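You operate a simulated robot arm through the tools that you are given. There is no shell and no other tool.

You run a simulated two-armed robot. Do the job below in one go: nothing can be reset, and whatever is moved stays where it is left.

TASK
Fit the black block that matches the job card's wire size in the green edge unit.
Fine: shut its cover, turn its knob to twist and clamp it where it stands; leave the blue unit.

It is judged by the outcome, as a careful person would: the job done as asked, and still so three seconds after it is handed in. It fails if anything else is knocked over, pushed out of place, dropped, spilled or broken. Lids that push on must go on centred and level and be pressed home; caps that screw on are set level and turned clockwise until they are tight.

THE ROBOT
Two 7-joint arms with fingered hands on one trunk that stands fixed in place. Base frame: the origin is at the foot of the trunk, x ahead of it, y to its left, z up. Readings come in mm, rad, newtons and seconds.
The left shoulder is at [12, 163, 1270], the right one opposite. Each reaches about 1215 mm from its shoulder. Payload 4 kg a hand.
Tool frame (each hand has its own): the origin (TCP) lies between the finger pads and is the grasp point; the fingertips stand 36 mm ahead of it; z points along the fingers, y is the line along which they close. The gripper opens to 124 mm; its body begins 42 mm behind the TCP. The gripper is a hand of 4 fingers: y runs from the thumb to the fingers, the wrist lies at [-15, -99, -189] in the tool frame, and closing takes about 1.5 s.
Orientation is that of the tool frame in the base frame, as a unit quaternion [x, y, z, w]. With the fingers straight down and the wrist toward the robot, the tool's x, y and z point along [0, 1, 0], [1, 0, 0] and [0, 0, -1] of the base frame.

THE INTERFACE
- The arms move only by the tool move_arm. It takes "left_increments", "right_increments" or both (then of equal length, played together; a hand with none holds still); each is a list of rows, each an object of numbers (a shift or turn left out is 0, a gripper value left out holds the last): "x", "y", "z": the shift along the tool's x, y, z in units of 30 mm (1.0 is 30 mm); "wx", "wy", "wz": the turn, a rotation vector about the tool's x, y, z in units of 8 degrees (1.0 is 8 degrees). In form: [{"x": .., "y": .., "z": .., "wx": .., "wy": .., "wz": ..}, ...]. A call has 1 to 20 rows; each row shifts and turns the commanded pose from where the row before left it, along the tool's axes as they then stand. "left_hand" and "right_hand" are, for a hand that has rows, the opening, from 0 (shut) to 1 (fully open), set as the call begins (left out, the last holds). A call with a number of a shift or a turn outside -1 to 1 is refused whole. Each row takes 0.2 s and may step no farther than 50 mm and 0.15 rad from the row before; otherwise, or with a gripper value out of range, the whole call is refused. Where a pose cannot be reached the arm comes as near as it can. A force on the tool above 80 N (or 10 N above the force at the start of the call, whichever is more), or a blocked arm, ends the call early, and 0.2 s more pass. Each finger travels about 45 mm/s and halts on what it meets, pressing with about 29 N; the grip force reading is that of the motor and also rises with nothing between the fingers. The clock runs only during rows and for 0.2 s after the last one: add rows that do not move to give the fingers time. It gives the time, the measured TCP pose, the force on the tool (base axes), the opening and the grip force at its end, in the units of the frame above (readings bear some noise), with the torque about the TCP (base axes, N m) and any sound that the robot's microphone picked up, and new pictures: "views" is both (left out), scene, wrist or none (wrist: the cameras of the hands that moved).
- Cameras (640 x 400 px; columns grow to the right, rows downward): "scene" is now at [82.4, -29.4, 1520.8]; the picture's right is [-0.32, -0.95, 0.00], its down [-0.32, 0.10, -0.94] and it looks along [0.89, -0.30, -0.34] (base axes); focal length 312 px, centre (320, 200). "left" rides on the left gripper at [-75, -86, -123] in its tool frame; the picture's right is [-0.70, -0.34, 0.63], its down [0.65, -0.68, 0.35] and it looks along [0.31, 0.65, 0.69] (tool axes); focal length 275 px, centre (320, 200). "right" rides on the right gripper at [75, -86, -123] in its tool frame; the picture's right is [-0.70, 0.34, -0.63], its down [-0.65, -0.68, 0.35] and it looks along [-0.31, 0.65, 0.69] (tool axes); focal length 275 px, centre (320, 200).
- move_column(by): moves the trunk up (or, below 0, down) by that many mm; the arms and the scene camera ride with it, the base frame stays. It gives what a move gives, with no picture.
- finger_targets(index, middle, ring, thumb_bend, thumb_turn, hand): sets how far each is bent, from 0 (flat) to 100 (curled in); at 30 the hand is open as for a grip, at 70 the pads meet at the TCP. One left out holds its place. A second passes; each finger stops where it meets its share of the squeeze, and holds until it gets a number again. A gripper value or a shape takes the hand back. It gives what a move gives, with no picture; readings hold the bend of each and the force on the fingers (four entries, about 0 where the hand has none), thumb and palm. thumb_turn goes from beside the hand (0) to across from the fingers (100), as for a grip.
- grasp_type(shape, hand): the hand has 4 fingers and takes this shape, open, in about a second: jaw (thumb against the fingers, like two jaws); tri (thumb and two fingers); tip (a fingertip pinch); poke (one finger out to press); point (the index stretched); flat (the hand flat); cup (the hand cupped); fist (a fist). The gripper value then closes the fingers along that shape, each until it touches; the sizes above hold for jaw. It gives what a move gives, with no picture.
- aim_head(pan, tilt): turns the head with the scene camera to pan (to the left, within 1.501 rad either way) and tilt (down, from -0.506 to 1.204), counted from straight ahead of the robot (the tilt from the chest, where the trunk bows). It gives what a move gives, and a new picture of the scene camera.
- point_at(camera, pixels): for up to 12 pixels [column, row] of the newest picture of that camera ("zoom" is the newest enlarged one), the place [x, y, z] in the base frame of the surface seen there, good to about 2 mm. No time passes.
- close_up(camera, box): a new picture of the part [left, top, right, bottom] of that camera's present view, enlarged. No time passes.
- job_done(): hands the job in; it is judged then, once.

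Leave the grippers open and the arms clear of the work at the hand-in unless told otherwise.

The tools are called after ">>>" as a command line: name --argument value ..., lists and objects as JSON in quotes. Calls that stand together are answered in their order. move_arm: Moves the arms, as the interface text tells. Its arguments: {"type":"object","properties":{"left_increments":{"type":"array","items":{"type":"object","properties":{"x":{"type":"number"},"y":{"type":"number"},"z":{"type":"number"},"wx":{"type":"number"},"wy":{"type":"number"},"wz":{"type":"number"}}}},"left_hand":{"type":"number"},"right_increments":{"type":"array","items":{"type":"object","properties":{"x":{"type":"number"},"y":{"type":"number"},"z":{"type":"number"},"wx":{"type":"number"},"wy":{"type":"number"},"wz":{"type":"number"}}}},"right_hand":{"type":"number"},"views":{"type":"string","enum":["both","scene","wrist","none"]}},"required":[]} The other tools are called the same way: move_column (by) moves the trunk up or down; grasp_type (shape, hand) gives the hand a shape; finger_targets (index, middle, ring, thumb_bend, thumb_turn, hand) moves the fingers one by one; aim_head (pan, tilt) turns the head that bears the scene camera; point_at (camera, pixels) gives the place of the surface under pixels of a picture; close_up (camera, box) takes an enlarged picture of a part of a camera's view; job_done () hands the job in.

At the start:

```text
time: 0.0
left_tool_pos: [792.2, -21.9, 1487.8]
left_ee_rot: [0.707, 0.708, 0.001, 0.001]
left_ft_force: [-0.2, -0.2, 0.3]
left_torque: [-0.01, 0.01, -0.03]
left_finger_gap: 123.3
left_grip_force: 0.0
left_shape: jaw
left_bend: [30.0, 30.0, 30.0, 30.0, 98.0]
left_finger forces: [0.0, 0.0, 0.0, 0.1, 0.0, 0.0]
right_tool_pos: [476.4, -415.4, 1474.9]
right_ee_rot: [0.708, 0.706, 0.0, 0.0]
right_ft_force: [0.5, 0.0, -0.6]
right_torque: [-0.02, 0.0, -0.02]
right_finger_gap: 123.4
right_grip_force: 0.2
right_shape: jaw
right_bend: [30.0, 30.0, 30.0, 30.0, 98.0]
right_finger forces: [0.0, 0.1, 0.0, 0.0, 0.1, 0.1]
trunk travel left (down, up): [-425.0, 53.0]
head pan, tilt (commanded): [-0.321, 0.337]
```

scene: 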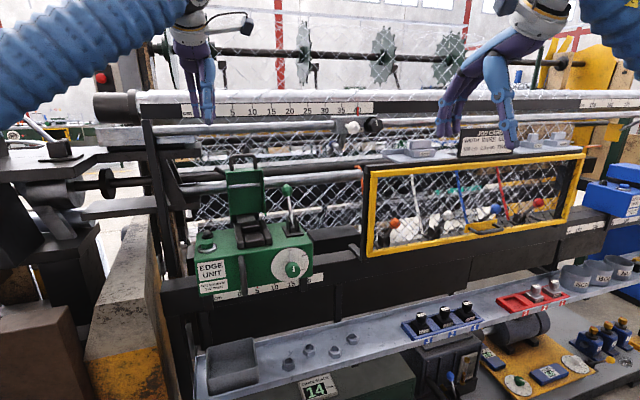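
right: 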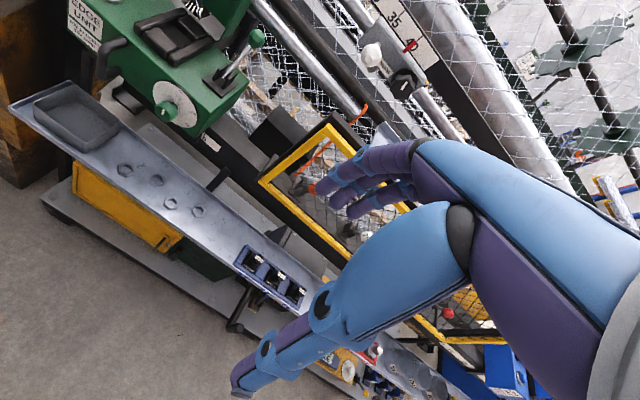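
left: 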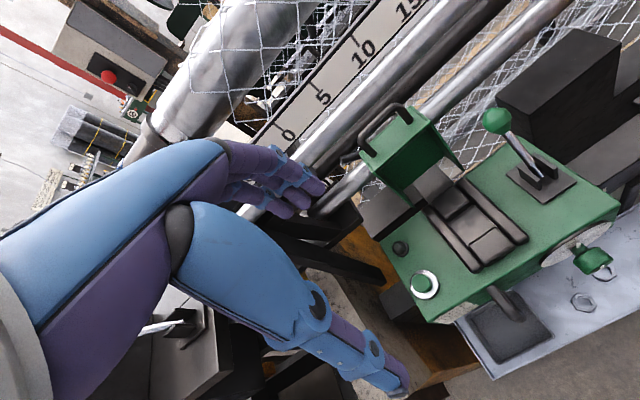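

I see the green edge unit with its open cover at about (245,195) in the scene, a job card at about (487,140), and black blocks in a blue rack at (440,320). I'll take close-ups of each to read labels first.

>>> close_up --camera "scene" --box '[440, 110, 560, 185]'

>>> close_up --camera "scene" --box '[180, 140, 340, 310]'

>>> close_up --camera "scene" --box '[390, 280, 500, 350]'

>>> close_up --camera "scene" --box '[480, 240, 640, 400]'

```text
5.33 times, centred on (500, 148) of scene
```

zoom: 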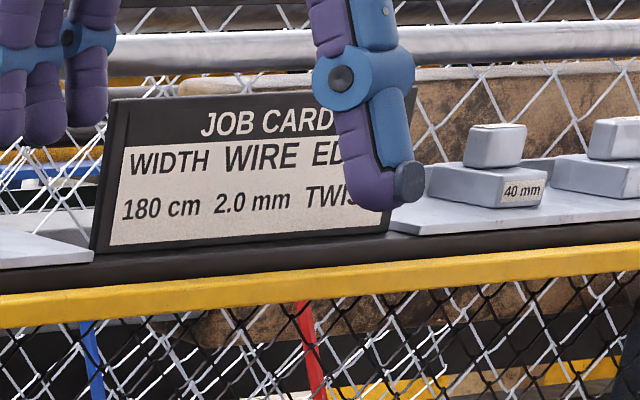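

```text
2.35 times, centred on (260, 225) of scene
```

zoom: 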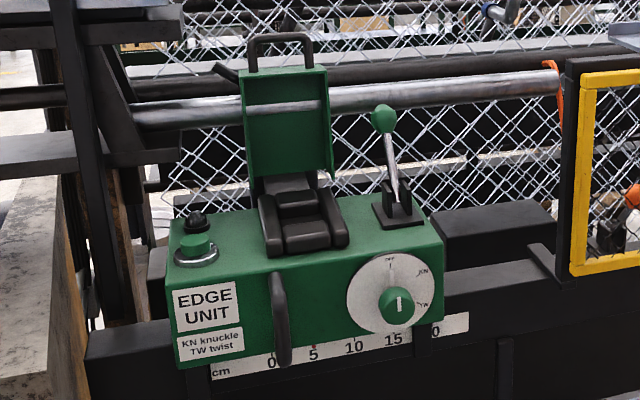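

```text
5.71 times, centred on (445, 315) of scene
```

zoom: 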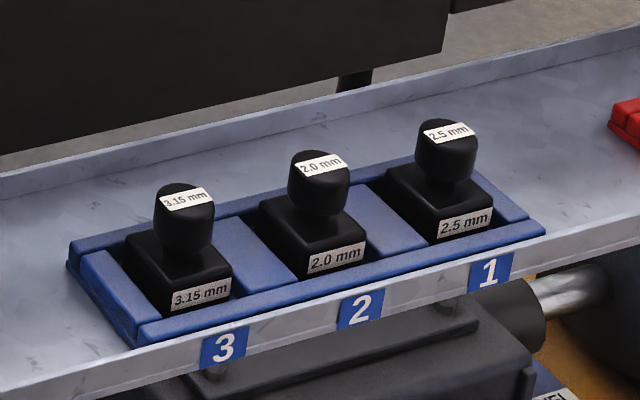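

```text
2.50 times, centred on (560, 320) of scene
```

zoom: 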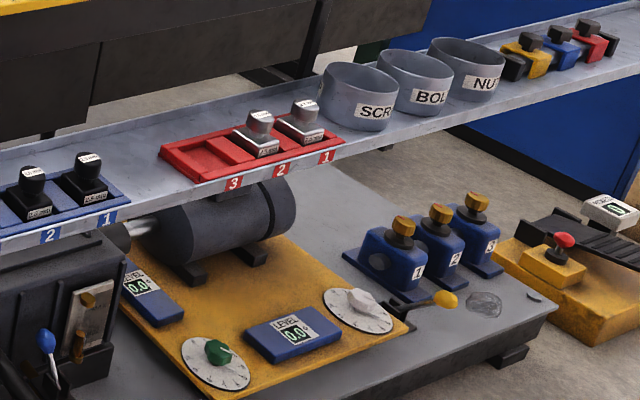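

The job card reads width 180 cm, wire 2.0 mm, edge TWIS(T). The middle black block (slot 2) is labelled 2.0 mm. Next I'll enlarge the edge unit more and measure places on it and on the blocks.

>>> close_up --camera "scene" --box '[260, 235, 324, 300]'

>>> close_up --camera "scene" --box '[215, 150, 325, 260]'

>>> close_up --camera "left" --box '[350, 90, 640, 340]'

>>> point_at --camera "scene" --pixels '[[419, 316], [445, 310], [468, 305], [422, 330], [448, 324], [472, 319], [292, 269], [287, 189], [294, 228], [245, 175], [256, 234], [241, 157]]'

```text
6.15 times, centred on (292, 268) of scene
```

zoom: 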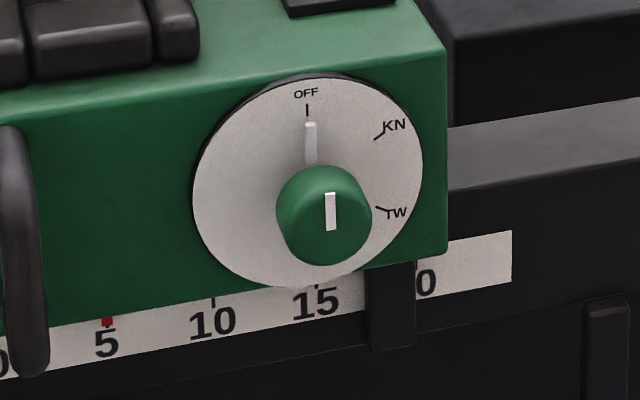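

```text
3.64 times, centred on (270, 205) of scene
```

zoom: 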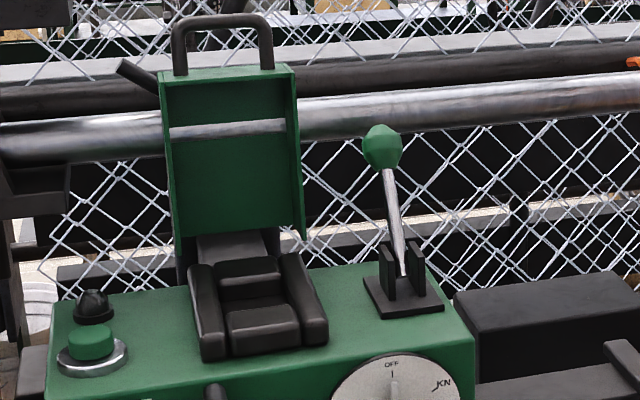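

```text
1.60 times, centred on (495, 215) of left
```

zoom: 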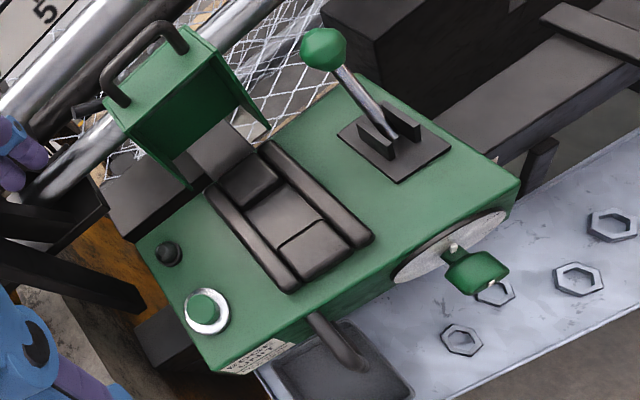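

```text
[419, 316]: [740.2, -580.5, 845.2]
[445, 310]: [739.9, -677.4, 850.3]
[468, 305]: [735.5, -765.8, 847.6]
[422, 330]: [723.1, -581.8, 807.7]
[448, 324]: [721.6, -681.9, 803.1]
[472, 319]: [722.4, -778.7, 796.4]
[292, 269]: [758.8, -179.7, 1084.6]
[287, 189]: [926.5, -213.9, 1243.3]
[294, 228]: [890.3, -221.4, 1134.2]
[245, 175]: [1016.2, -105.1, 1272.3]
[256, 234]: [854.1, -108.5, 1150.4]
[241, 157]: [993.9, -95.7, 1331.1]
```

I see the pocket between two black rails on the unit top: a front pad at zoom (315,255), a middle space (283,213), and a rear pad (250,180). I'll measure these in the newest zoom (left camera).

>>> point_at --camera "zoom" --pixels '[[312, 258], [283, 213], [250, 180], [218, 152], [245, 235], [320, 195], [290, 285], [368, 240], [322, 48], [392, 135], [475, 272], [453, 248]]'

>>> close_up --camera "left" --box '[410, 150, 550, 280]'

>>> close_up --camera "right" --box '[60, 0, 300, 150]'

>>> close_up --camera "right" --box '[225, 235, 315, 310]'

```text
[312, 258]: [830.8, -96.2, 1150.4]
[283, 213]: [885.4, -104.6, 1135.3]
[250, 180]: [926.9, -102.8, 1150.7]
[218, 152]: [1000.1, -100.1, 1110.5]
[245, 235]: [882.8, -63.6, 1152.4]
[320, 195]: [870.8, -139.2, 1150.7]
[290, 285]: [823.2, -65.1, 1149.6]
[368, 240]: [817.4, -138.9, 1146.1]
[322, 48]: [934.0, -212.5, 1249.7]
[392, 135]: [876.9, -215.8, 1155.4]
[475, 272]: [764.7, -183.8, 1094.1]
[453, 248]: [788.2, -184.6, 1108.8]
```

```text
3.08 times, centred on (480, 215) of left
```

zoom: 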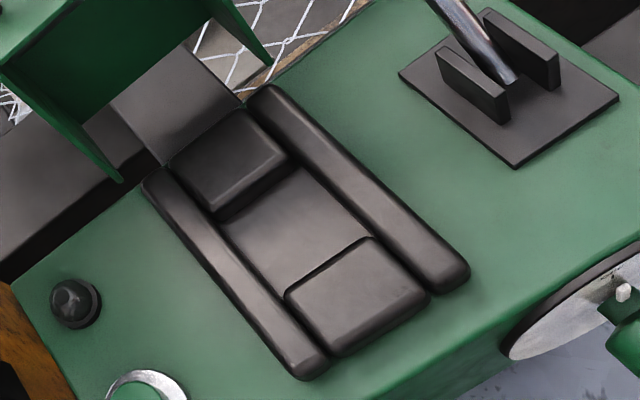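

```text
2.67 times, centred on (180, 75) of right
```

zoom: 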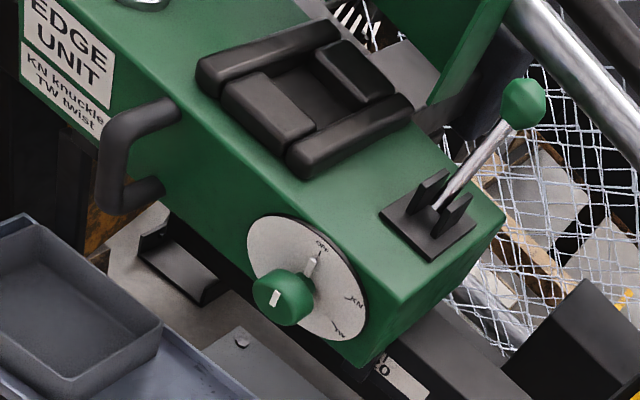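

```text
5.33 times, centred on (270, 272) of right
```

zoom: 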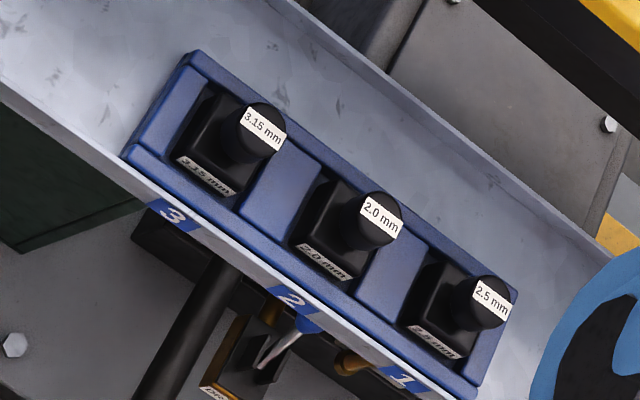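

Now I'll re-take the pocket close-up so I can measure the pocket edges precisely.

>>> close_up --camera "left" --box '[410, 150, 550, 280]'

>>> point_at --camera "zoom" --pixels '[[302, 172], [226, 226], [362, 236], [286, 288], [292, 160], [215, 206], [366, 244], [290, 296], [325, 180], [210, 240], [330, 350], [427, 296]]'

>>> point_at --camera "left" --pixels '[[380, 115], [420, 120], [385, 190], [365, 155], [400, 145], [430, 150], [450, 165], [350, 155], [415, 185], [400, 248], [424, 285], [425, 275]]'

```text
3.08 times, centred on (480, 215) of left
```

zoom: 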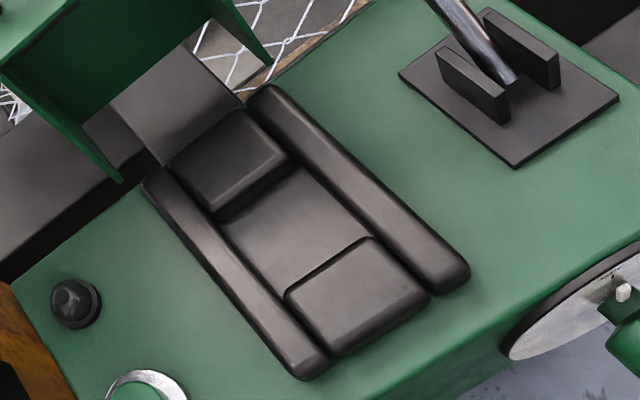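

```text
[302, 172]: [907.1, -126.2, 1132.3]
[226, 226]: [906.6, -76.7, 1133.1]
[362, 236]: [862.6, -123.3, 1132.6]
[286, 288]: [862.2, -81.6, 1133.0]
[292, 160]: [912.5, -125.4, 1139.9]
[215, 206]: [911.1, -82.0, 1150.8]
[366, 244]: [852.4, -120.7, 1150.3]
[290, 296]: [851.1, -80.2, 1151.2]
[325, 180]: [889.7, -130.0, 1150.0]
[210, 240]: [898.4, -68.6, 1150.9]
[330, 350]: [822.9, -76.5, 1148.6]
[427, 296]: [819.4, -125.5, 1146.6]
```

```text
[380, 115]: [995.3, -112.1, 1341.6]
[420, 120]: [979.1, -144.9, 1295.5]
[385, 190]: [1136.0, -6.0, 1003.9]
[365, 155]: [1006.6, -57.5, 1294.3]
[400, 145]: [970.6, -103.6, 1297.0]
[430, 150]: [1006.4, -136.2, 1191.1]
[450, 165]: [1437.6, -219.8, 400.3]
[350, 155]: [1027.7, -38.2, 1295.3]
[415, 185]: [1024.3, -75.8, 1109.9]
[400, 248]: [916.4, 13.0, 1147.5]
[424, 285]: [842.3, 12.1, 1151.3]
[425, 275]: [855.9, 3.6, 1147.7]
```

The pocket floor is z≈1133, spanning x≈853–911 and y≈−128…−75. Now I'll measure the middle black block (2.0 mm) and rack from a right-camera zoom.

>>> close_up --camera "right" --box '[225, 235, 315, 310]'

>>> point_at --camera "zoom" --pixels '[[380, 216], [390, 230], [325, 255], [325, 185], [345, 275], [300, 245], [270, 200], [395, 285], [370, 205], [340, 265], [225, 185], [450, 345]]'

>>> close_up --camera "scene" --box '[420, 290, 480, 335]'

>>> point_at --camera "zoom" --pixels '[[240, 120], [260, 165], [270, 195], [210, 245], [290, 275], [250, 275], [350, 250], [325, 220], [170, 210], [285, 140], [190, 130], [260, 340]]'

```text
5.33 times, centred on (270, 272) of right
```

zoom: 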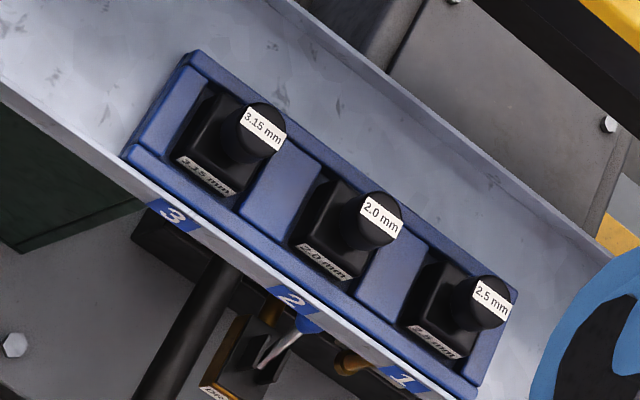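

```text
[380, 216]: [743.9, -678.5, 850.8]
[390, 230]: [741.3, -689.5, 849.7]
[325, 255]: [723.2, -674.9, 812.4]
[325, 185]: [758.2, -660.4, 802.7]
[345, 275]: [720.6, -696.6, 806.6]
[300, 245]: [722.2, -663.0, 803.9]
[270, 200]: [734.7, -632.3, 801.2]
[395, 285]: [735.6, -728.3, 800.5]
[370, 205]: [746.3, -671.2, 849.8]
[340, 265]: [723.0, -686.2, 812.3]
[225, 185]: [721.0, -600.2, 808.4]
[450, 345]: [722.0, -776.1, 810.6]
```

```text
8.89 times, centred on (450, 312) of scene
```

zoom: 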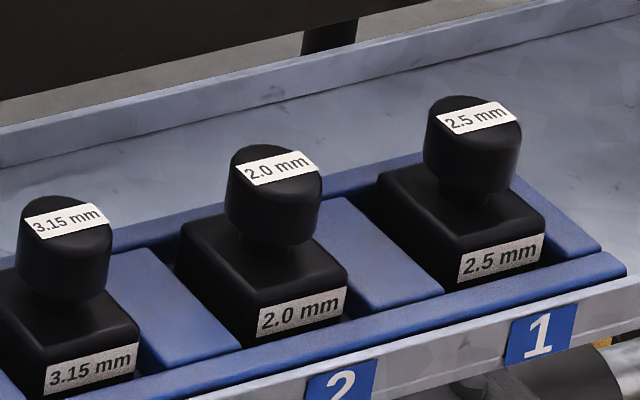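

```text
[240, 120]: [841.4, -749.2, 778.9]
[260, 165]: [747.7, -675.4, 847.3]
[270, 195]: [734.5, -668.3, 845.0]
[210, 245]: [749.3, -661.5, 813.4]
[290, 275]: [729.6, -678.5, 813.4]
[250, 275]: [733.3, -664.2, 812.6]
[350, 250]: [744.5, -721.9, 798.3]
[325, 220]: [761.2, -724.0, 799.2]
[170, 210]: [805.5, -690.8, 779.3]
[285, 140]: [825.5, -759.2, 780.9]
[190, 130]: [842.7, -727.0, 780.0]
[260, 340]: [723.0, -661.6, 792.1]
```

The block's base top is z≈813, knob top ≈850, at about (742,−680). Before acting I'll look around with the head for the blue unit and for how its clamp lever stands, and to see the edge unit more fully.

>>> aim_head --pan -0.7 --tilt 0.45

>>> aim_head --pan -0.15 --tilt 0.5

```text
time: 0.8
left_tool_pos: [791.1, -21.1, 1486.9]
left_ee_rot: [0.707, 0.707, 0.0, -0.001]
left_ft_force: [0.8, 0.3, -0.5]
left_torque: [0.02, -0.01, -0.01]
left_finger_gap: 123.4
left_grip_force: 0.1
left_shape: jaw
left_bend: [30.0, 30.0, 30.0, 30.0, 98.0]
left_finger forces: [0.0, 0.0, 0.1, 0.0, 0.1, 0.0]
right_tool_pos: [475.6, -416.9, 1474.4]
right_ee_rot: [0.708, 0.706, 0.0, 0.001]
right_ft_force: [-0.2, -0.5, 0.3]
right_torque: [0.0, 0.01, 0.01]
right_finger_gap: 123.6
right_grip_force: 0.0
right_shape: jaw
right_bend: [30.0, 30.0, 30.0, 30.0, 98.0]
right_finger forces: [0.1, 0.1, 0.1, 0.0, 0.0, 0.1]
trunk travel left (down, up): [-425.0, 53.0]
head pan, tilt (commanded): [-0.7, 0.45]
```

scene: 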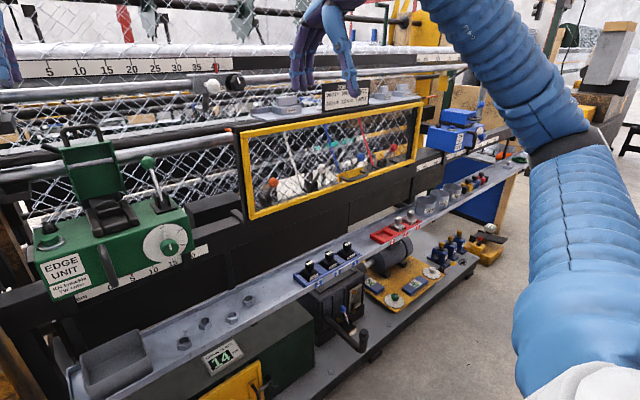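

```text
time: 1.8
left_tool_pos: [792.5, -21.4, 1486.9]
left_ee_rot: [0.707, 0.708, -0.001, 0.0]
left_ft_force: [-0.3, -0.4, 0.1]
left_torque: [-0.02, 0.02, 0.03]
left_finger_gap: 123.8
left_grip_force: 0.0
left_shape: jaw
left_bend: [30.0, 30.0, 30.0, 30.0, 98.0]
left_finger forces: [0.1, 0.0, 0.0, 0.0, 0.1, 0.1]
right_tool_pos: [475.9, -416.2, 1476.6]
right_ee_rot: [0.707, 0.707, -0.001, 0.0]
right_ft_force: [-0.3, -0.4, 0.2]
right_torque: [0.02, 0.02, 0.03]
right_finger_gap: 123.6
right_grip_force: 0.1
right_shape: jaw
right_bend: [30.0, 30.0, 30.0, 30.0, 98.0]
right_finger forces: [0.0, 0.0, 0.0, 0.0, 0.1, 0.1]
trunk travel left (down, up): [-425.0, 53.0]
head pan, tilt (commanded): [-0.15, 0.499]
```

scene: 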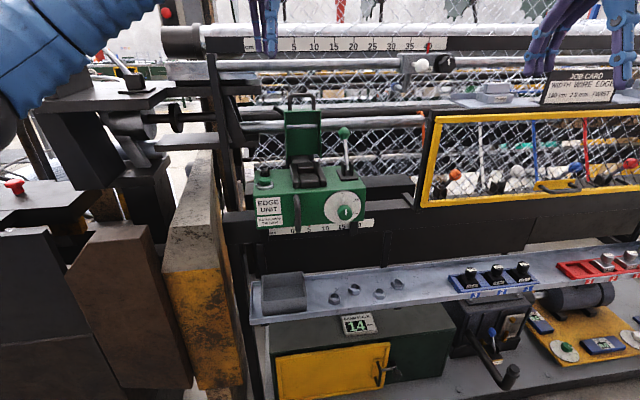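

The card is fully visible now at (580,88). I'll enlarge it, and also the unit again from this angle.

>>> close_up --camera "scene" --box '[530, 60, 640, 115]'

>>> close_up --camera "scene" --box '[235, 90, 385, 240]'

>>> aim_head --pan -0.9 --tilt 0.3

>>> close_up --camera "scene" --box '[260, 80, 440, 200]'

```text
5.82 times, centred on (585, 88) of scene
```

zoom: 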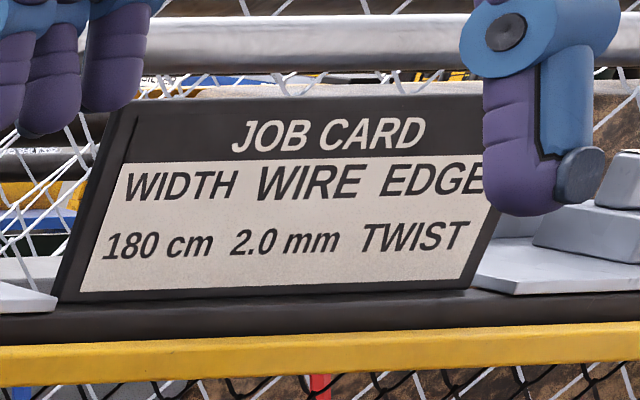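

```text
2.67 times, centred on (310, 165) of scene
```

zoom: 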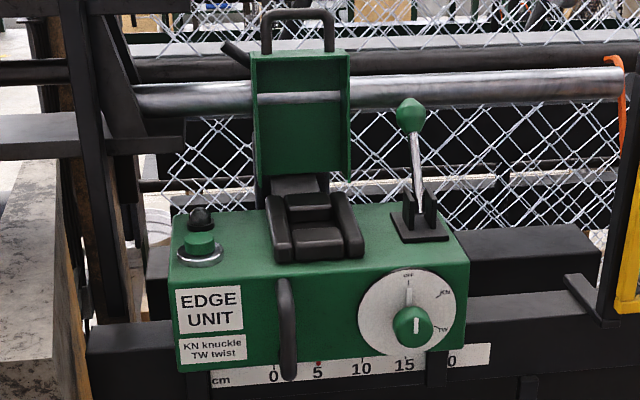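

```text
time: 2.9
left_tool_pos: [792.2, -21.7, 1488.4]
left_ee_rot: [0.706, 0.708, -0.001, 0.0]
left_ft_force: [-0.5, 0.2, -0.5]
left_torque: [0.03, 0.03, 0.02]
left_finger_gap: 123.6
left_grip_force: 0.0
left_shape: jaw
left_bend: [30.0, 30.0, 30.0, 30.0, 98.0]
left_finger forces: [0.0, 0.0, 0.0, 0.0, 0.0, 0.0]
right_tool_pos: [476.3, -416.4, 1475.2]
right_ee_rot: [0.708, 0.707, 0.0, -0.001]
right_ft_force: [-0.8, 0.4, 0.9]
right_torque: [0.0, 0.01, 0.02]
right_finger_gap: 123.6
right_grip_force: 0.1
right_shape: jaw
right_bend: [30.0, 30.0, 30.0, 30.0, 98.0]
right_finger forces: [0.0, 0.0, 0.0, 0.0, 0.0, 0.1]
trunk travel left (down, up): [-425.0, 53.0]
head pan, tilt (commanded): [-0.901, 0.3]
```

scene: 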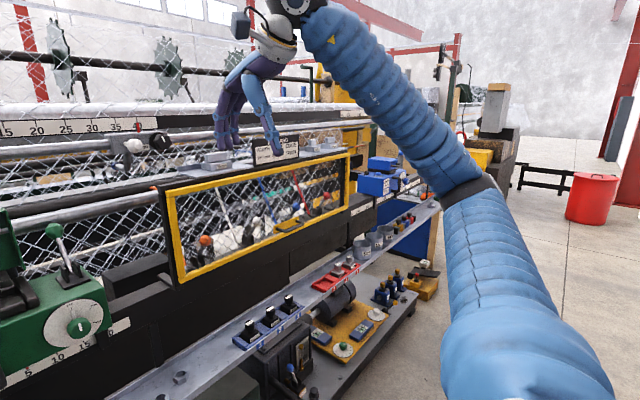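

```text
3.33 times, centred on (350, 140) of scene
```

zoom: 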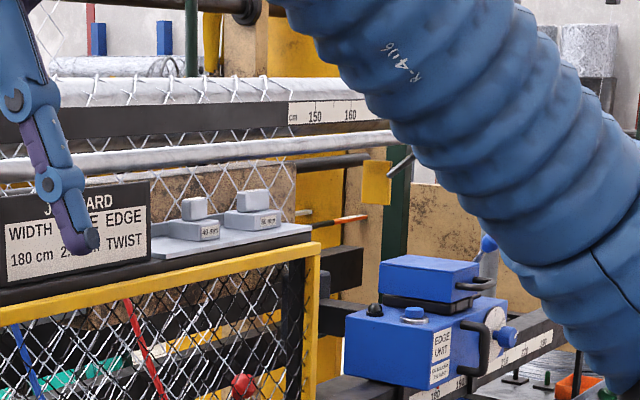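

The blue unit is already closed and perhaps clamped; its lever ball shows at zoom (488,243). I'll enlarge it to see how its lever stands and where its cover sits.

>>> close_up --camera "scene" --box '[350, 140, 430, 200]'

>>> point_at --camera "zoom" --pixels '[[418, 65], [410, 105], [380, 105], [320, 120], [250, 95], [160, 95], [300, 145], [540, 320], [230, 160], [120, 140], [140, 190], [300, 160]]'

```text
6.67 times, centred on (390, 170) of scene
```

zoom: 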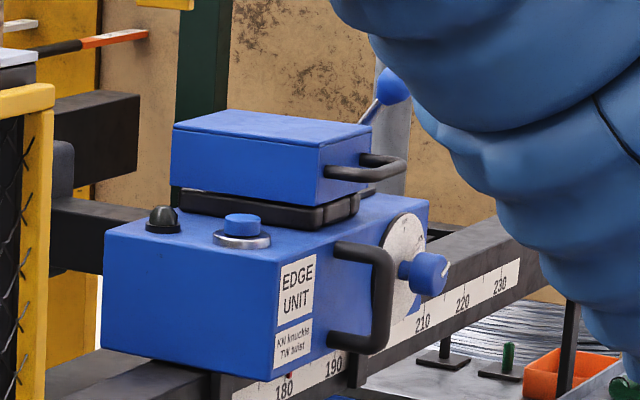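

```text
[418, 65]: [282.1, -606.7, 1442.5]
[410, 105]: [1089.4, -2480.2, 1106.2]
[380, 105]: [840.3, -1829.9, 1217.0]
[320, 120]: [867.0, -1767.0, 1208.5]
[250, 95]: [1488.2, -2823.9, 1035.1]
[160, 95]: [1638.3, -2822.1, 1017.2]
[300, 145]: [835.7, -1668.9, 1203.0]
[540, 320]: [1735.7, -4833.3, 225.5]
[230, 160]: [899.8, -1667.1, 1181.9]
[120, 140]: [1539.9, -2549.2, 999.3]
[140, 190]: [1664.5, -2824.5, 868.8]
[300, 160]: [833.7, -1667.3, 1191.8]
```

>>> point_at --camera "zoom" --pixels '[[392, 88], [374, 108], [366, 116], [385, 80], [357, 126], [430, 270], [385, 170], [365, 310], [180, 128], [370, 125], [325, 200], [400, 225]]'

>>> close_up --camera "scene" --box '[385, 140, 415, 190]'

```text
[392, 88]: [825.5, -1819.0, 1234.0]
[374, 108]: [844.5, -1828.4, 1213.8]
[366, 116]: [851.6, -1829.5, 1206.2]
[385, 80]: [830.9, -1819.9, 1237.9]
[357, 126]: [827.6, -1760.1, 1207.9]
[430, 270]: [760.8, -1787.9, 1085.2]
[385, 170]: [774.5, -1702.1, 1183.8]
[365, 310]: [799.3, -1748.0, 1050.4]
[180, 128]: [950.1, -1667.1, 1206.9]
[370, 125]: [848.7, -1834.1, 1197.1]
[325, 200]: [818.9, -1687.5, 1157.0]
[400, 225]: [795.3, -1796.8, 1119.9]
```

```text
8.00 times, centred on (400, 165) of scene
```

zoom: 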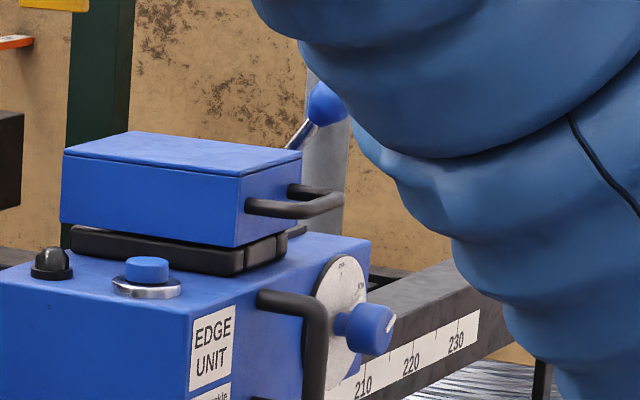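

The blue unit shows the finished state: cover shut (top z≈1208), lever ball at (823,−1820,1232), that is pulled toward the robot, while the green lever leans away (ball x≈932). So clamping means pulling the green lever toward me. Next I'll look down at the shelf and guard to check clearances for the right arm.

>>> aim_head --pan -0.6 --tilt 0.6

```text
time: 3.7
left_tool_pos: [793.7, -21.8, 1486.8]
left_ee_rot: [0.706, 0.708, -0.001, 0.0]
left_ft_force: [-0.1, 0.4, 0.7]
left_torque: [0.0, 0.0, 0.0]
left_finger_gap: 123.8
left_grip_force: 0.0
left_shape: jaw
left_bend: [30.0, 30.0, 30.0, 30.0, 98.0]
left_finger forces: [0.0, 0.0, 0.1, 0.0, 0.0, 0.0]
right_tool_pos: [476.2, -417.0, 1475.1]
right_ee_rot: [0.708, 0.706, 0.0, 0.001]
right_ft_force: [0.2, 0.5, 0.1]
right_torque: [0.01, 0.0, 0.0]
right_finger_gap: 123.6
right_grip_force: 0.1
right_shape: jaw
right_bend: [30.0, 30.0, 30.0, 30.0, 98.0]
right_finger forces: [0.1, 0.0, 0.1, 0.0, 0.1, 0.1]
trunk travel left (down, up): [-425.0, 53.0]
head pan, tilt (commanded): [-0.6, 0.6]
```

scene: 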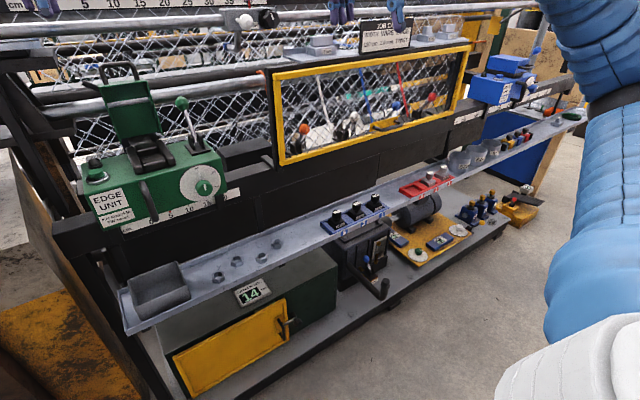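

>>> point_at --camera "scene" --pixels '[[275, 75], [284, 160], [380, 135], [400, 55], [340, 175], [335, 200], [325, 222], [384, 205], [355, 218], [380, 38], [250, 160], [90, 100]]'

>>> close_up --camera "scene" --box '[310, 180, 400, 245]'

>>> point_at --camera "zoom" --pixels '[[320, 175], [320, 195], [355, 165], [285, 195], [270, 245], [310, 275], [365, 255], [335, 285], [230, 190], [390, 130], [440, 225], [130, 280]]'

```text
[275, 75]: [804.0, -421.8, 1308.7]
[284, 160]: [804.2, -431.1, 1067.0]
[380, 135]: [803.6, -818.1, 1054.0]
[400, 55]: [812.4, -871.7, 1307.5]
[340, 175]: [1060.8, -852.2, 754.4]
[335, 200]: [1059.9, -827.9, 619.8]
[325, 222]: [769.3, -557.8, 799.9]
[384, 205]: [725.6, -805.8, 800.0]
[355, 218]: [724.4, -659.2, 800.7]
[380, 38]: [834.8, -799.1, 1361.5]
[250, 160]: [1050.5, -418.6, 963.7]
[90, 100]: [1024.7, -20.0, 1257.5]
```

```text
6.15 times, centred on (355, 212) of scene
```

zoom: 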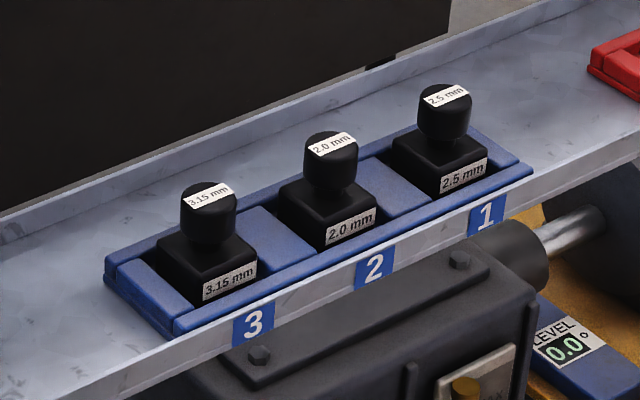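

```text
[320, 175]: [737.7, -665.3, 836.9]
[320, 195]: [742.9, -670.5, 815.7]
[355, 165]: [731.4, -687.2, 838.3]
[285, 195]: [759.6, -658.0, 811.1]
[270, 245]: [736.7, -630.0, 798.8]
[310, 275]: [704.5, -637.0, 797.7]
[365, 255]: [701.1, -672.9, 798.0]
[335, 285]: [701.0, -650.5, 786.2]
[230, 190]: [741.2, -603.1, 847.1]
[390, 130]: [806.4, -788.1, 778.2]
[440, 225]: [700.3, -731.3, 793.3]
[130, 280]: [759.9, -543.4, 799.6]
```

The guard's front face is at x≈804 from z≈1050 to 1308, y −422…−872, so the right hand must go down in front of it and then approach forward. I'll check what lies behind the shelf under the guard.

>>> point_at --camera "scene" --pixels '[[300, 175], [350, 155], [320, 190], [260, 200], [420, 165], [400, 150], [360, 165], [300, 215], [240, 215], [440, 130], [150, 230], [245, 185]]'

>>> point_at --camera "zoom" --pixels '[[322, 218], [378, 205], [376, 225], [326, 245], [278, 187], [330, 140], [308, 150], [355, 150], [345, 190], [300, 235], [210, 225], [440, 120]]'

```text
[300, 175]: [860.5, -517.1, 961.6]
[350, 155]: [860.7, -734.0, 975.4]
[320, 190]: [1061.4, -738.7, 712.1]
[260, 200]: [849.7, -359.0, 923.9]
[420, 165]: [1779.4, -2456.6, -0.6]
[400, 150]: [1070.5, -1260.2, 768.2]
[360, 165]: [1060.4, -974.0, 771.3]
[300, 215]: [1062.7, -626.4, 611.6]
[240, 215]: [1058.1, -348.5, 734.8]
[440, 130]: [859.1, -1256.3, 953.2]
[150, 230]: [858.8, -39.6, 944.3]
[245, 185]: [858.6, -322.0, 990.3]
```

```text
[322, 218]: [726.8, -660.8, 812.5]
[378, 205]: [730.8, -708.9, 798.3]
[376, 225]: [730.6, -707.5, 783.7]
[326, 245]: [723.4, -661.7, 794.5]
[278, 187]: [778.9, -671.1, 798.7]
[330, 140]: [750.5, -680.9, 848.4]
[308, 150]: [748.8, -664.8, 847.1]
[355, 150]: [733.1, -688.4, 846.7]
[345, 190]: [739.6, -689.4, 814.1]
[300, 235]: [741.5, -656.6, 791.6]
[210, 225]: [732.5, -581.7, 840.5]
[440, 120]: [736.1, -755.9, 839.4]
```

The beam behind the shelf is at x≈850–860, so I want a partly open, slanted (yawed) hand for the pick. I'll try the "tri" shape on the right hand and look at it from the wrist camera.

>>> grasp_type --shape "tri" --hand "right"

>>> close_up --camera "right" --box '[0, 0, 640, 400]'

>>> move_arm --right_increments '[{}, {}, {}, {}, {}, {}, {}, {}]' --right_hand 0.2 --views "wrist"

```text
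time: 4.6
left_tool_pos: [793.1, -21.3, 1487.3]
left_ee_rot: [0.706, 0.708, -0.001, 0.0]
left_ft_force: [-0.5, 0.3, -0.9]
left_torque: [-0.02, 0.01, 0.02]
left_finger_gap: 123.7
left_grip_force: 0.0
left_shape: jaw
left_bend: [30.0, 30.0, 30.0, 30.0, 98.0]
left_finger forces: [0.1, 0.1, 0.2, 0.0, 0.0, 0.1]
right_tool_pos: [476.6, -415.5, 1477.2]
right_ee_rot: [0.707, 0.707, 0.0, 0.0]
right_ft_force: [0.5, 0.6, 0.3]
right_torque: [0.0, -0.03, 0.02]
right_finger_gap: 123.8
right_grip_force: 0.1
right_shape: tri
right_bend: [30.0, 30.0, 99.0, 30.0, 98.0]
right_finger forces: [0.0, 0.0, 0.0, 0.0, 0.0, 0.1]
trunk travel left (down, up): [-425.0, 53.0]
head pan, tilt (commanded): [-0.6, 0.6]
```

```text
1.00 times, centred on (320, 200) of right (not enlarged: the box is as wide or as high as the picture)
```

zoom: 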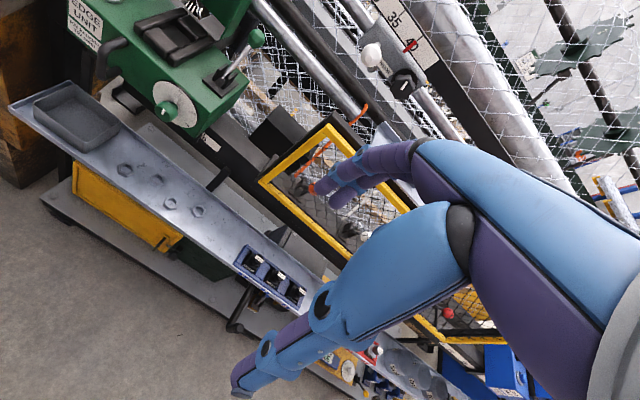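

```text
time: 6.4
left_tool_pos: [792.4, -22.4, 1487.7]
left_ee_rot: [0.707, 0.707, -0.001, -0.001]
left_ft_force: [-0.1, -0.1, 1.2]
left_torque: [0.01, 0.02, 0.0]
left_finger_gap: 123.6
left_grip_force: 0.2
left_shape: jaw
left_bend: [30.0, 30.0, 30.0, 30.0, 98.0]
left_finger forces: [0.1, 0.0, 0.1, 0.1, 0.1, 0.1]
right_tool_pos: [476.2, -415.7, 1476.2]
right_ee_rot: [0.707, 0.707, 0.0, 0.0]
right_ft_force: [0.0, 0.1, 0.3]
right_torque: [0.03, 0.01, 0.01]
right_finger_gap: 25.2
right_grip_force: 0.1
right_shape: tri
right_bend: [57.0, 59.0, 99.0, 65.0, 100.0]
right_finger forces: [0.1, 0.0, 0.0, 0.0, 0.0, 0.0]
trunk travel left (down, up): [-425.0, 53.0]
head pan, tilt (commanded): [-0.6, 0.6]
```

right: 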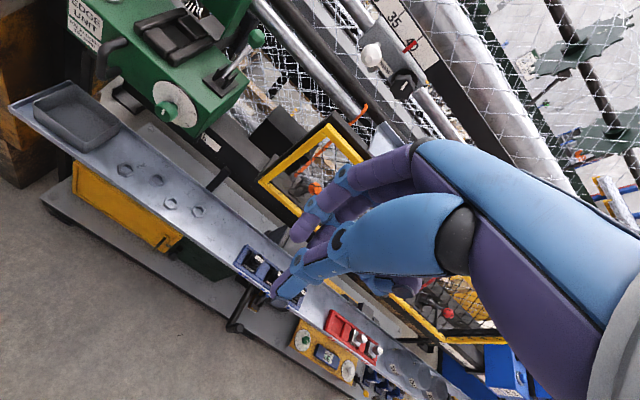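

At 0.2 the gap is about 25 mm. I'll measure the fingertip and knuckle places with the wrist camera to learn the hand's geometry.

>>> close_up --camera "right" --box '[240, 120, 480, 320]'

>>> point_at --camera "right" --pixels '[[286, 292], [294, 262], [336, 237], [300, 228], [315, 214], [345, 176], [385, 165], [440, 150], [400, 215], [450, 240], [300, 280], [325, 250]]'

```text
2.00 times, centred on (360, 220) of right
```

zoom: 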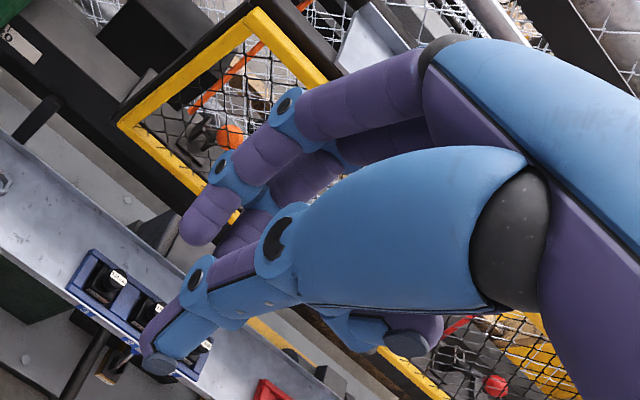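

```text
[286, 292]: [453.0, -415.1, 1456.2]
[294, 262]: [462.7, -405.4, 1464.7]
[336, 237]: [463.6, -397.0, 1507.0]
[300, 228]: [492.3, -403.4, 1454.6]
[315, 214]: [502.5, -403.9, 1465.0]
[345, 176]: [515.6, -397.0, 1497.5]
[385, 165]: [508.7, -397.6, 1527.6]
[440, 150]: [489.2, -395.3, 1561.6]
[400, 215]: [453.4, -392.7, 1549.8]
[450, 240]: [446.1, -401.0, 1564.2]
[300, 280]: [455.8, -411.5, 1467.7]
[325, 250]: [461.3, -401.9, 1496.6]
```

The finger side bulges about 54 mm beyond the TCP when nearly closed, so a straight grasp front-to-back clears the beam. I'll move the right hand down in front of the guard to about (600, −680, 1000), with the hand partly open.

>>> move_arm --right_increments '[{"x": -0.88, "y": 0.41, "z": 0.9}, {"x": -0.88, "y": 0.41, "z": 0.9}, {"x": -0.88, "y": 0.41, "z": 0.9}, {"x": -0.88, "y": 0.41, "z": 0.9}, {"x": -0.88, "y": 0.41, "z": 0.9}, {"x": -0.88, "y": 0.41, "z": 0.9}, {"x": -0.88, "y": 0.41, "z": 0.9}, {"x": -0.88, "y": 0.41, "z": 0.9}, {"x": -0.88, "y": 0.41, "z": 0.9}, {"x": -0.88, "y": 0.41, "z": 0.9}, {"z": 1}, {"z": 1}, {"z": 1}, {"z": 1}, {"z": 1}, {"z": 1}, {"z": 1}]' --right_hand 0.45

```text
time: 10.0
left_tool_pos: [793.4, -23.3, 1487.1]
left_ee_rot: [0.707, 0.707, -0.001, -0.001]
left_ft_force: [0.8, -0.3, -0.4]
left_torque: [-0.01, -0.03, -0.02]
left_finger_gap: 123.8
left_grip_force: 0.0
left_shape: jaw
left_bend: [30.0, 30.0, 30.0, 30.0, 98.0]
left_finger forces: [0.1, 0.0, 0.0, 0.0, 0.0, 0.0]
right_tool_pos: [599.0, -680.3, 994.6]
right_ee_rot: [0.708, 0.706, 0.0, 0.0]
right_ft_force: [-0.1, -0.7, 0.0]
right_torque: [0.01, 0.01, -0.02]
right_finger_gap: 55.6
right_grip_force: 0.0
right_shape: tri
right_bend: [44.0, 48.0, 99.0, 57.0, 100.0]
right_finger forces: [0.0, 0.0, 0.0, 0.1, 0.0, 0.0]
trunk travel left (down, up): [-425.0, 53.0]
head pan, tilt (commanded): [-0.6, 0.6]
```

scene: 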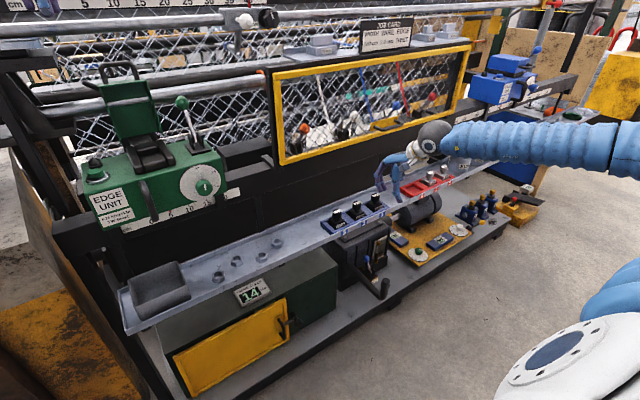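
right: 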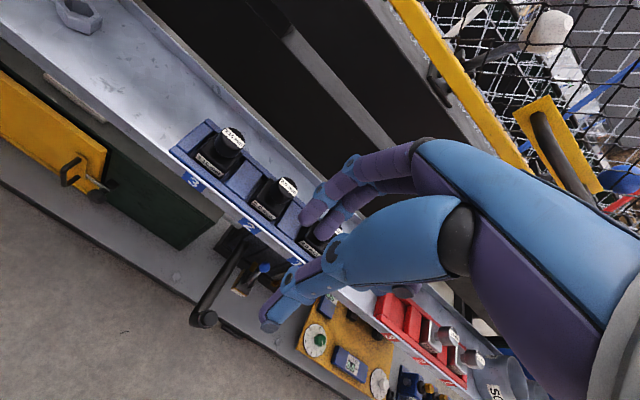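

The arm is at (599,−680,995). I'll take a wrist zoom on the middle block at (275,195) to refine its centre.

>>> close_up --camera "right" --box '[170, 110, 330, 260]'

>>> point_at --camera "zoom" --pixels '[[466, 302], [445, 290], [490, 320], [430, 330], [335, 360], [375, 420], [375, 300], [320, 345], [400, 405], [470, 270], [500, 305], [440, 315]]'

```text
2.67 times, centred on (250, 185) of right
```

zoom: 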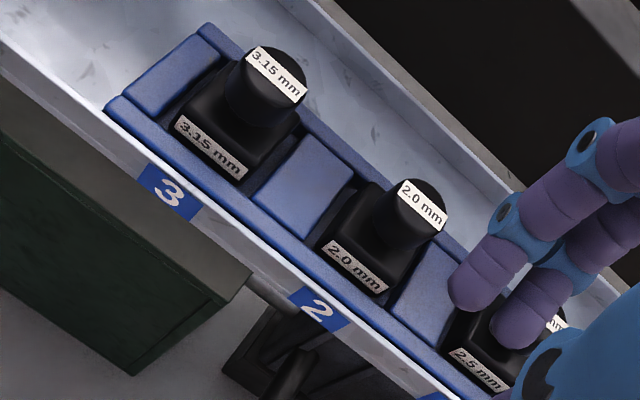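

```text
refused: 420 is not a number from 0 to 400
```

>>> point_at --camera "zoom" --pixels '[[421, 205], [405, 190], [440, 212], [420, 185], [355, 265], [330, 245], [380, 285], [350, 225], [368, 190], [404, 240], [390, 290], [326, 238]]'

```text
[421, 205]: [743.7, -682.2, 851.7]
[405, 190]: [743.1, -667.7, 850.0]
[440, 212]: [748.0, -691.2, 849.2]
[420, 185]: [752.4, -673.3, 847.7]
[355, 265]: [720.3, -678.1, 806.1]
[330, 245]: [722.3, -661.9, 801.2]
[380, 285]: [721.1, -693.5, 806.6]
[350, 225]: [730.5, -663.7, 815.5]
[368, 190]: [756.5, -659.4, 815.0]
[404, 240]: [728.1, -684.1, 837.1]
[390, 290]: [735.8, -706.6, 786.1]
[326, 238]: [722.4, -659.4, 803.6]
```

I'll measure the two fingertips and thumb relative to the TCP so I centre the pinch on the knob.

>>> point_at --camera "zoom" --pixels '[[468, 285], [480, 295], [505, 325], [520, 335], [540, 310], [490, 260], [545, 350], [460, 270], [500, 310], [530, 290], [585, 145], [500, 210]]'

>>> point_at --camera "right" --pixels '[[268, 325], [290, 300], [275, 310], [330, 250], [345, 245], [300, 285]]'

>>> close_up --camera "scene" --box '[320, 120, 470, 250]'

```text
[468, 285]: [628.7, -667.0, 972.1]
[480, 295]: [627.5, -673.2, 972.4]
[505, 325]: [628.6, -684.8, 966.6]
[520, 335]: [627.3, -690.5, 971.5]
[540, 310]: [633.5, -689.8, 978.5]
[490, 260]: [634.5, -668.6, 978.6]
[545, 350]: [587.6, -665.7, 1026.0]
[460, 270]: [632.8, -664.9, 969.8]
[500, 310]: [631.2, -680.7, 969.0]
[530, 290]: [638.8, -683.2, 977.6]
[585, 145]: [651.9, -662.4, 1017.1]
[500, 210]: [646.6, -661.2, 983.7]
```

```text
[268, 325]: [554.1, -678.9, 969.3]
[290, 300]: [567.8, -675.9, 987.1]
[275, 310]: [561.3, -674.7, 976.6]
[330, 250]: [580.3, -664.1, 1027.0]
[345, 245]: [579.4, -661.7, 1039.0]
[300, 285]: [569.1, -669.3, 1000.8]
```

```text
3.08 times, centred on (395, 185) of scene
```

zoom: 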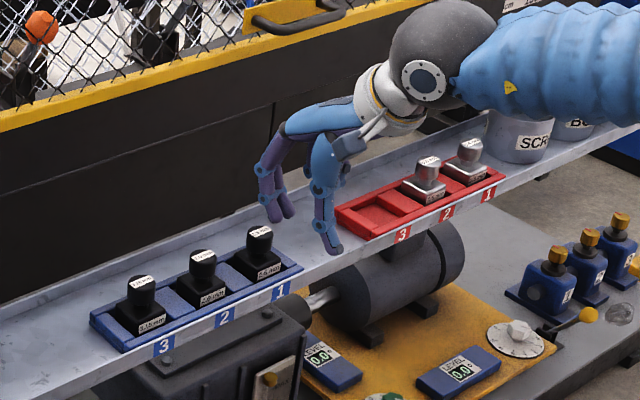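

The pinch is centred on the TCP. I'll lower to z≈905 and go forward over the middle block at (744.5, −679.5).

>>> move_arm --right_increments '[{"z": 1}, {"z": 1}, {"z": 0.98}, {"y": 0.97}, {"y": 0.97}, {"y": 0.97}, {"y": 0.97}, {"y": 0.97, "x": 0.03}, {}]' --right_hand 0.5

>>> close_up --camera "right" --box '[200, 170, 400, 340]'

>>> close_up --camera "scene" --box '[310, 130, 430, 250]'

```text
time: 12.0
left_tool_pos: [791.9, -20.8, 1488.0]
left_ee_rot: [0.707, 0.707, 0.0, -0.001]
left_ft_force: [-0.3, -0.5, 0.4]
left_torque: [0.03, -0.01, -0.01]
left_finger_gap: 123.7
left_grip_force: 0.1
left_shape: jaw
left_bend: [30.0, 30.0, 30.0, 30.0, 98.0]
left_finger forces: [0.0, 0.0, 0.0, 0.0, 0.1, 0.0]
right_tool_pos: [745.4, -679.7, 906.5]
right_ee_rot: [0.707, 0.707, 0.0, 0.0]
right_ft_force: [-0.3, 0.1, 0.5]
right_torque: [0.01, -0.03, -0.01]
right_finger_gap: 61.6
right_grip_force: 0.0
right_shape: tri
right_bend: [42.0, 46.0, 99.0, 56.0, 100.0]
right_finger forces: [0.0, 0.1, 0.0, 0.0, 0.0, 0.1]
trunk travel left (down, up): [-425.0, 53.0]
head pan, tilt (commanded): [-0.6, 0.6]
```

scene: 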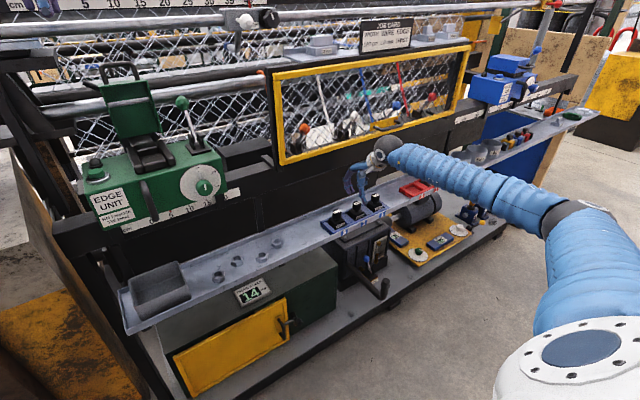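
right: 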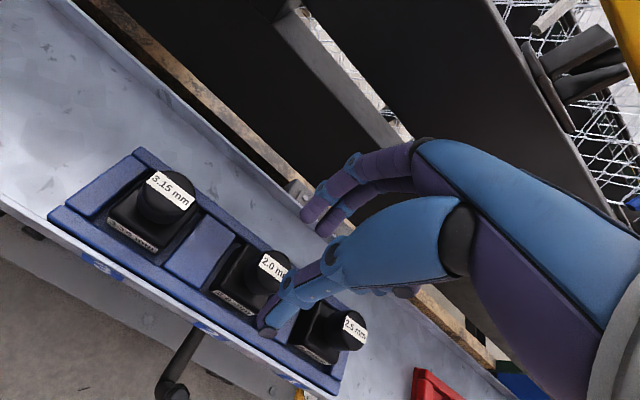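

```text
2.35 times, centred on (300, 255) of right
```

zoom: 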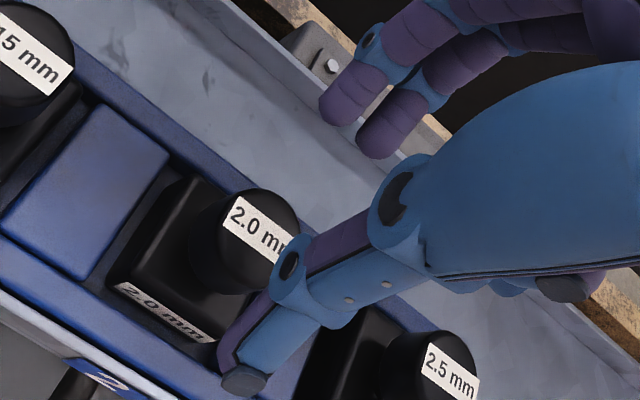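

```text
3.33 times, centred on (370, 190) of scene
```

zoom: 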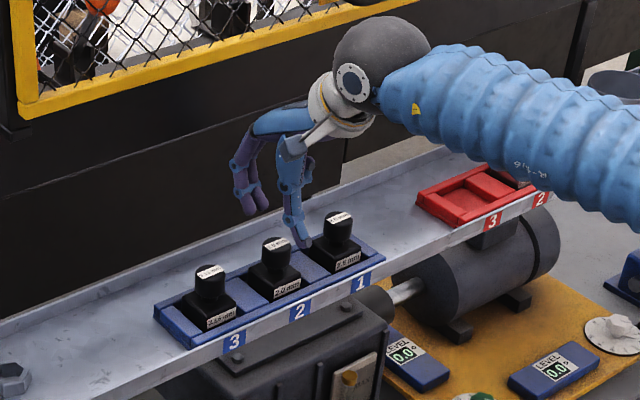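

I'll check the knob's place again from this closer view (2.0 label at wrist (270,267)).

>>> close_up --camera "right" --box '[200, 220, 310, 330]'

>>> point_at --camera "right" --pixels '[[270, 265], [262, 258], [278, 272], [272, 255], [245, 262], [235, 302], [218, 292], [252, 313], [225, 270], [240, 245], [266, 330], [320, 225]]'

```text
3.64 times, centred on (255, 275) of right
```

zoom: 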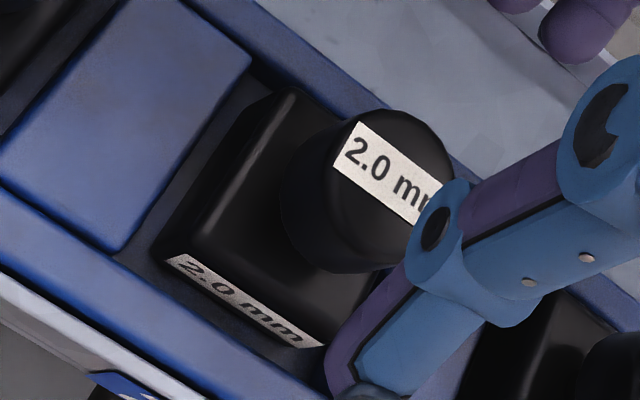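

```text
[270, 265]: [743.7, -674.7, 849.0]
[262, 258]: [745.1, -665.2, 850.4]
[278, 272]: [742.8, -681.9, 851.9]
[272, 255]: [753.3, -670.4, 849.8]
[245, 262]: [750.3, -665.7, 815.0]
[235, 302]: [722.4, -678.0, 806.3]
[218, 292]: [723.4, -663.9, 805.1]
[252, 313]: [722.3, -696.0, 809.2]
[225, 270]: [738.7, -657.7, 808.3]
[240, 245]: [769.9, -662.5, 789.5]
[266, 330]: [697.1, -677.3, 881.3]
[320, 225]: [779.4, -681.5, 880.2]
```

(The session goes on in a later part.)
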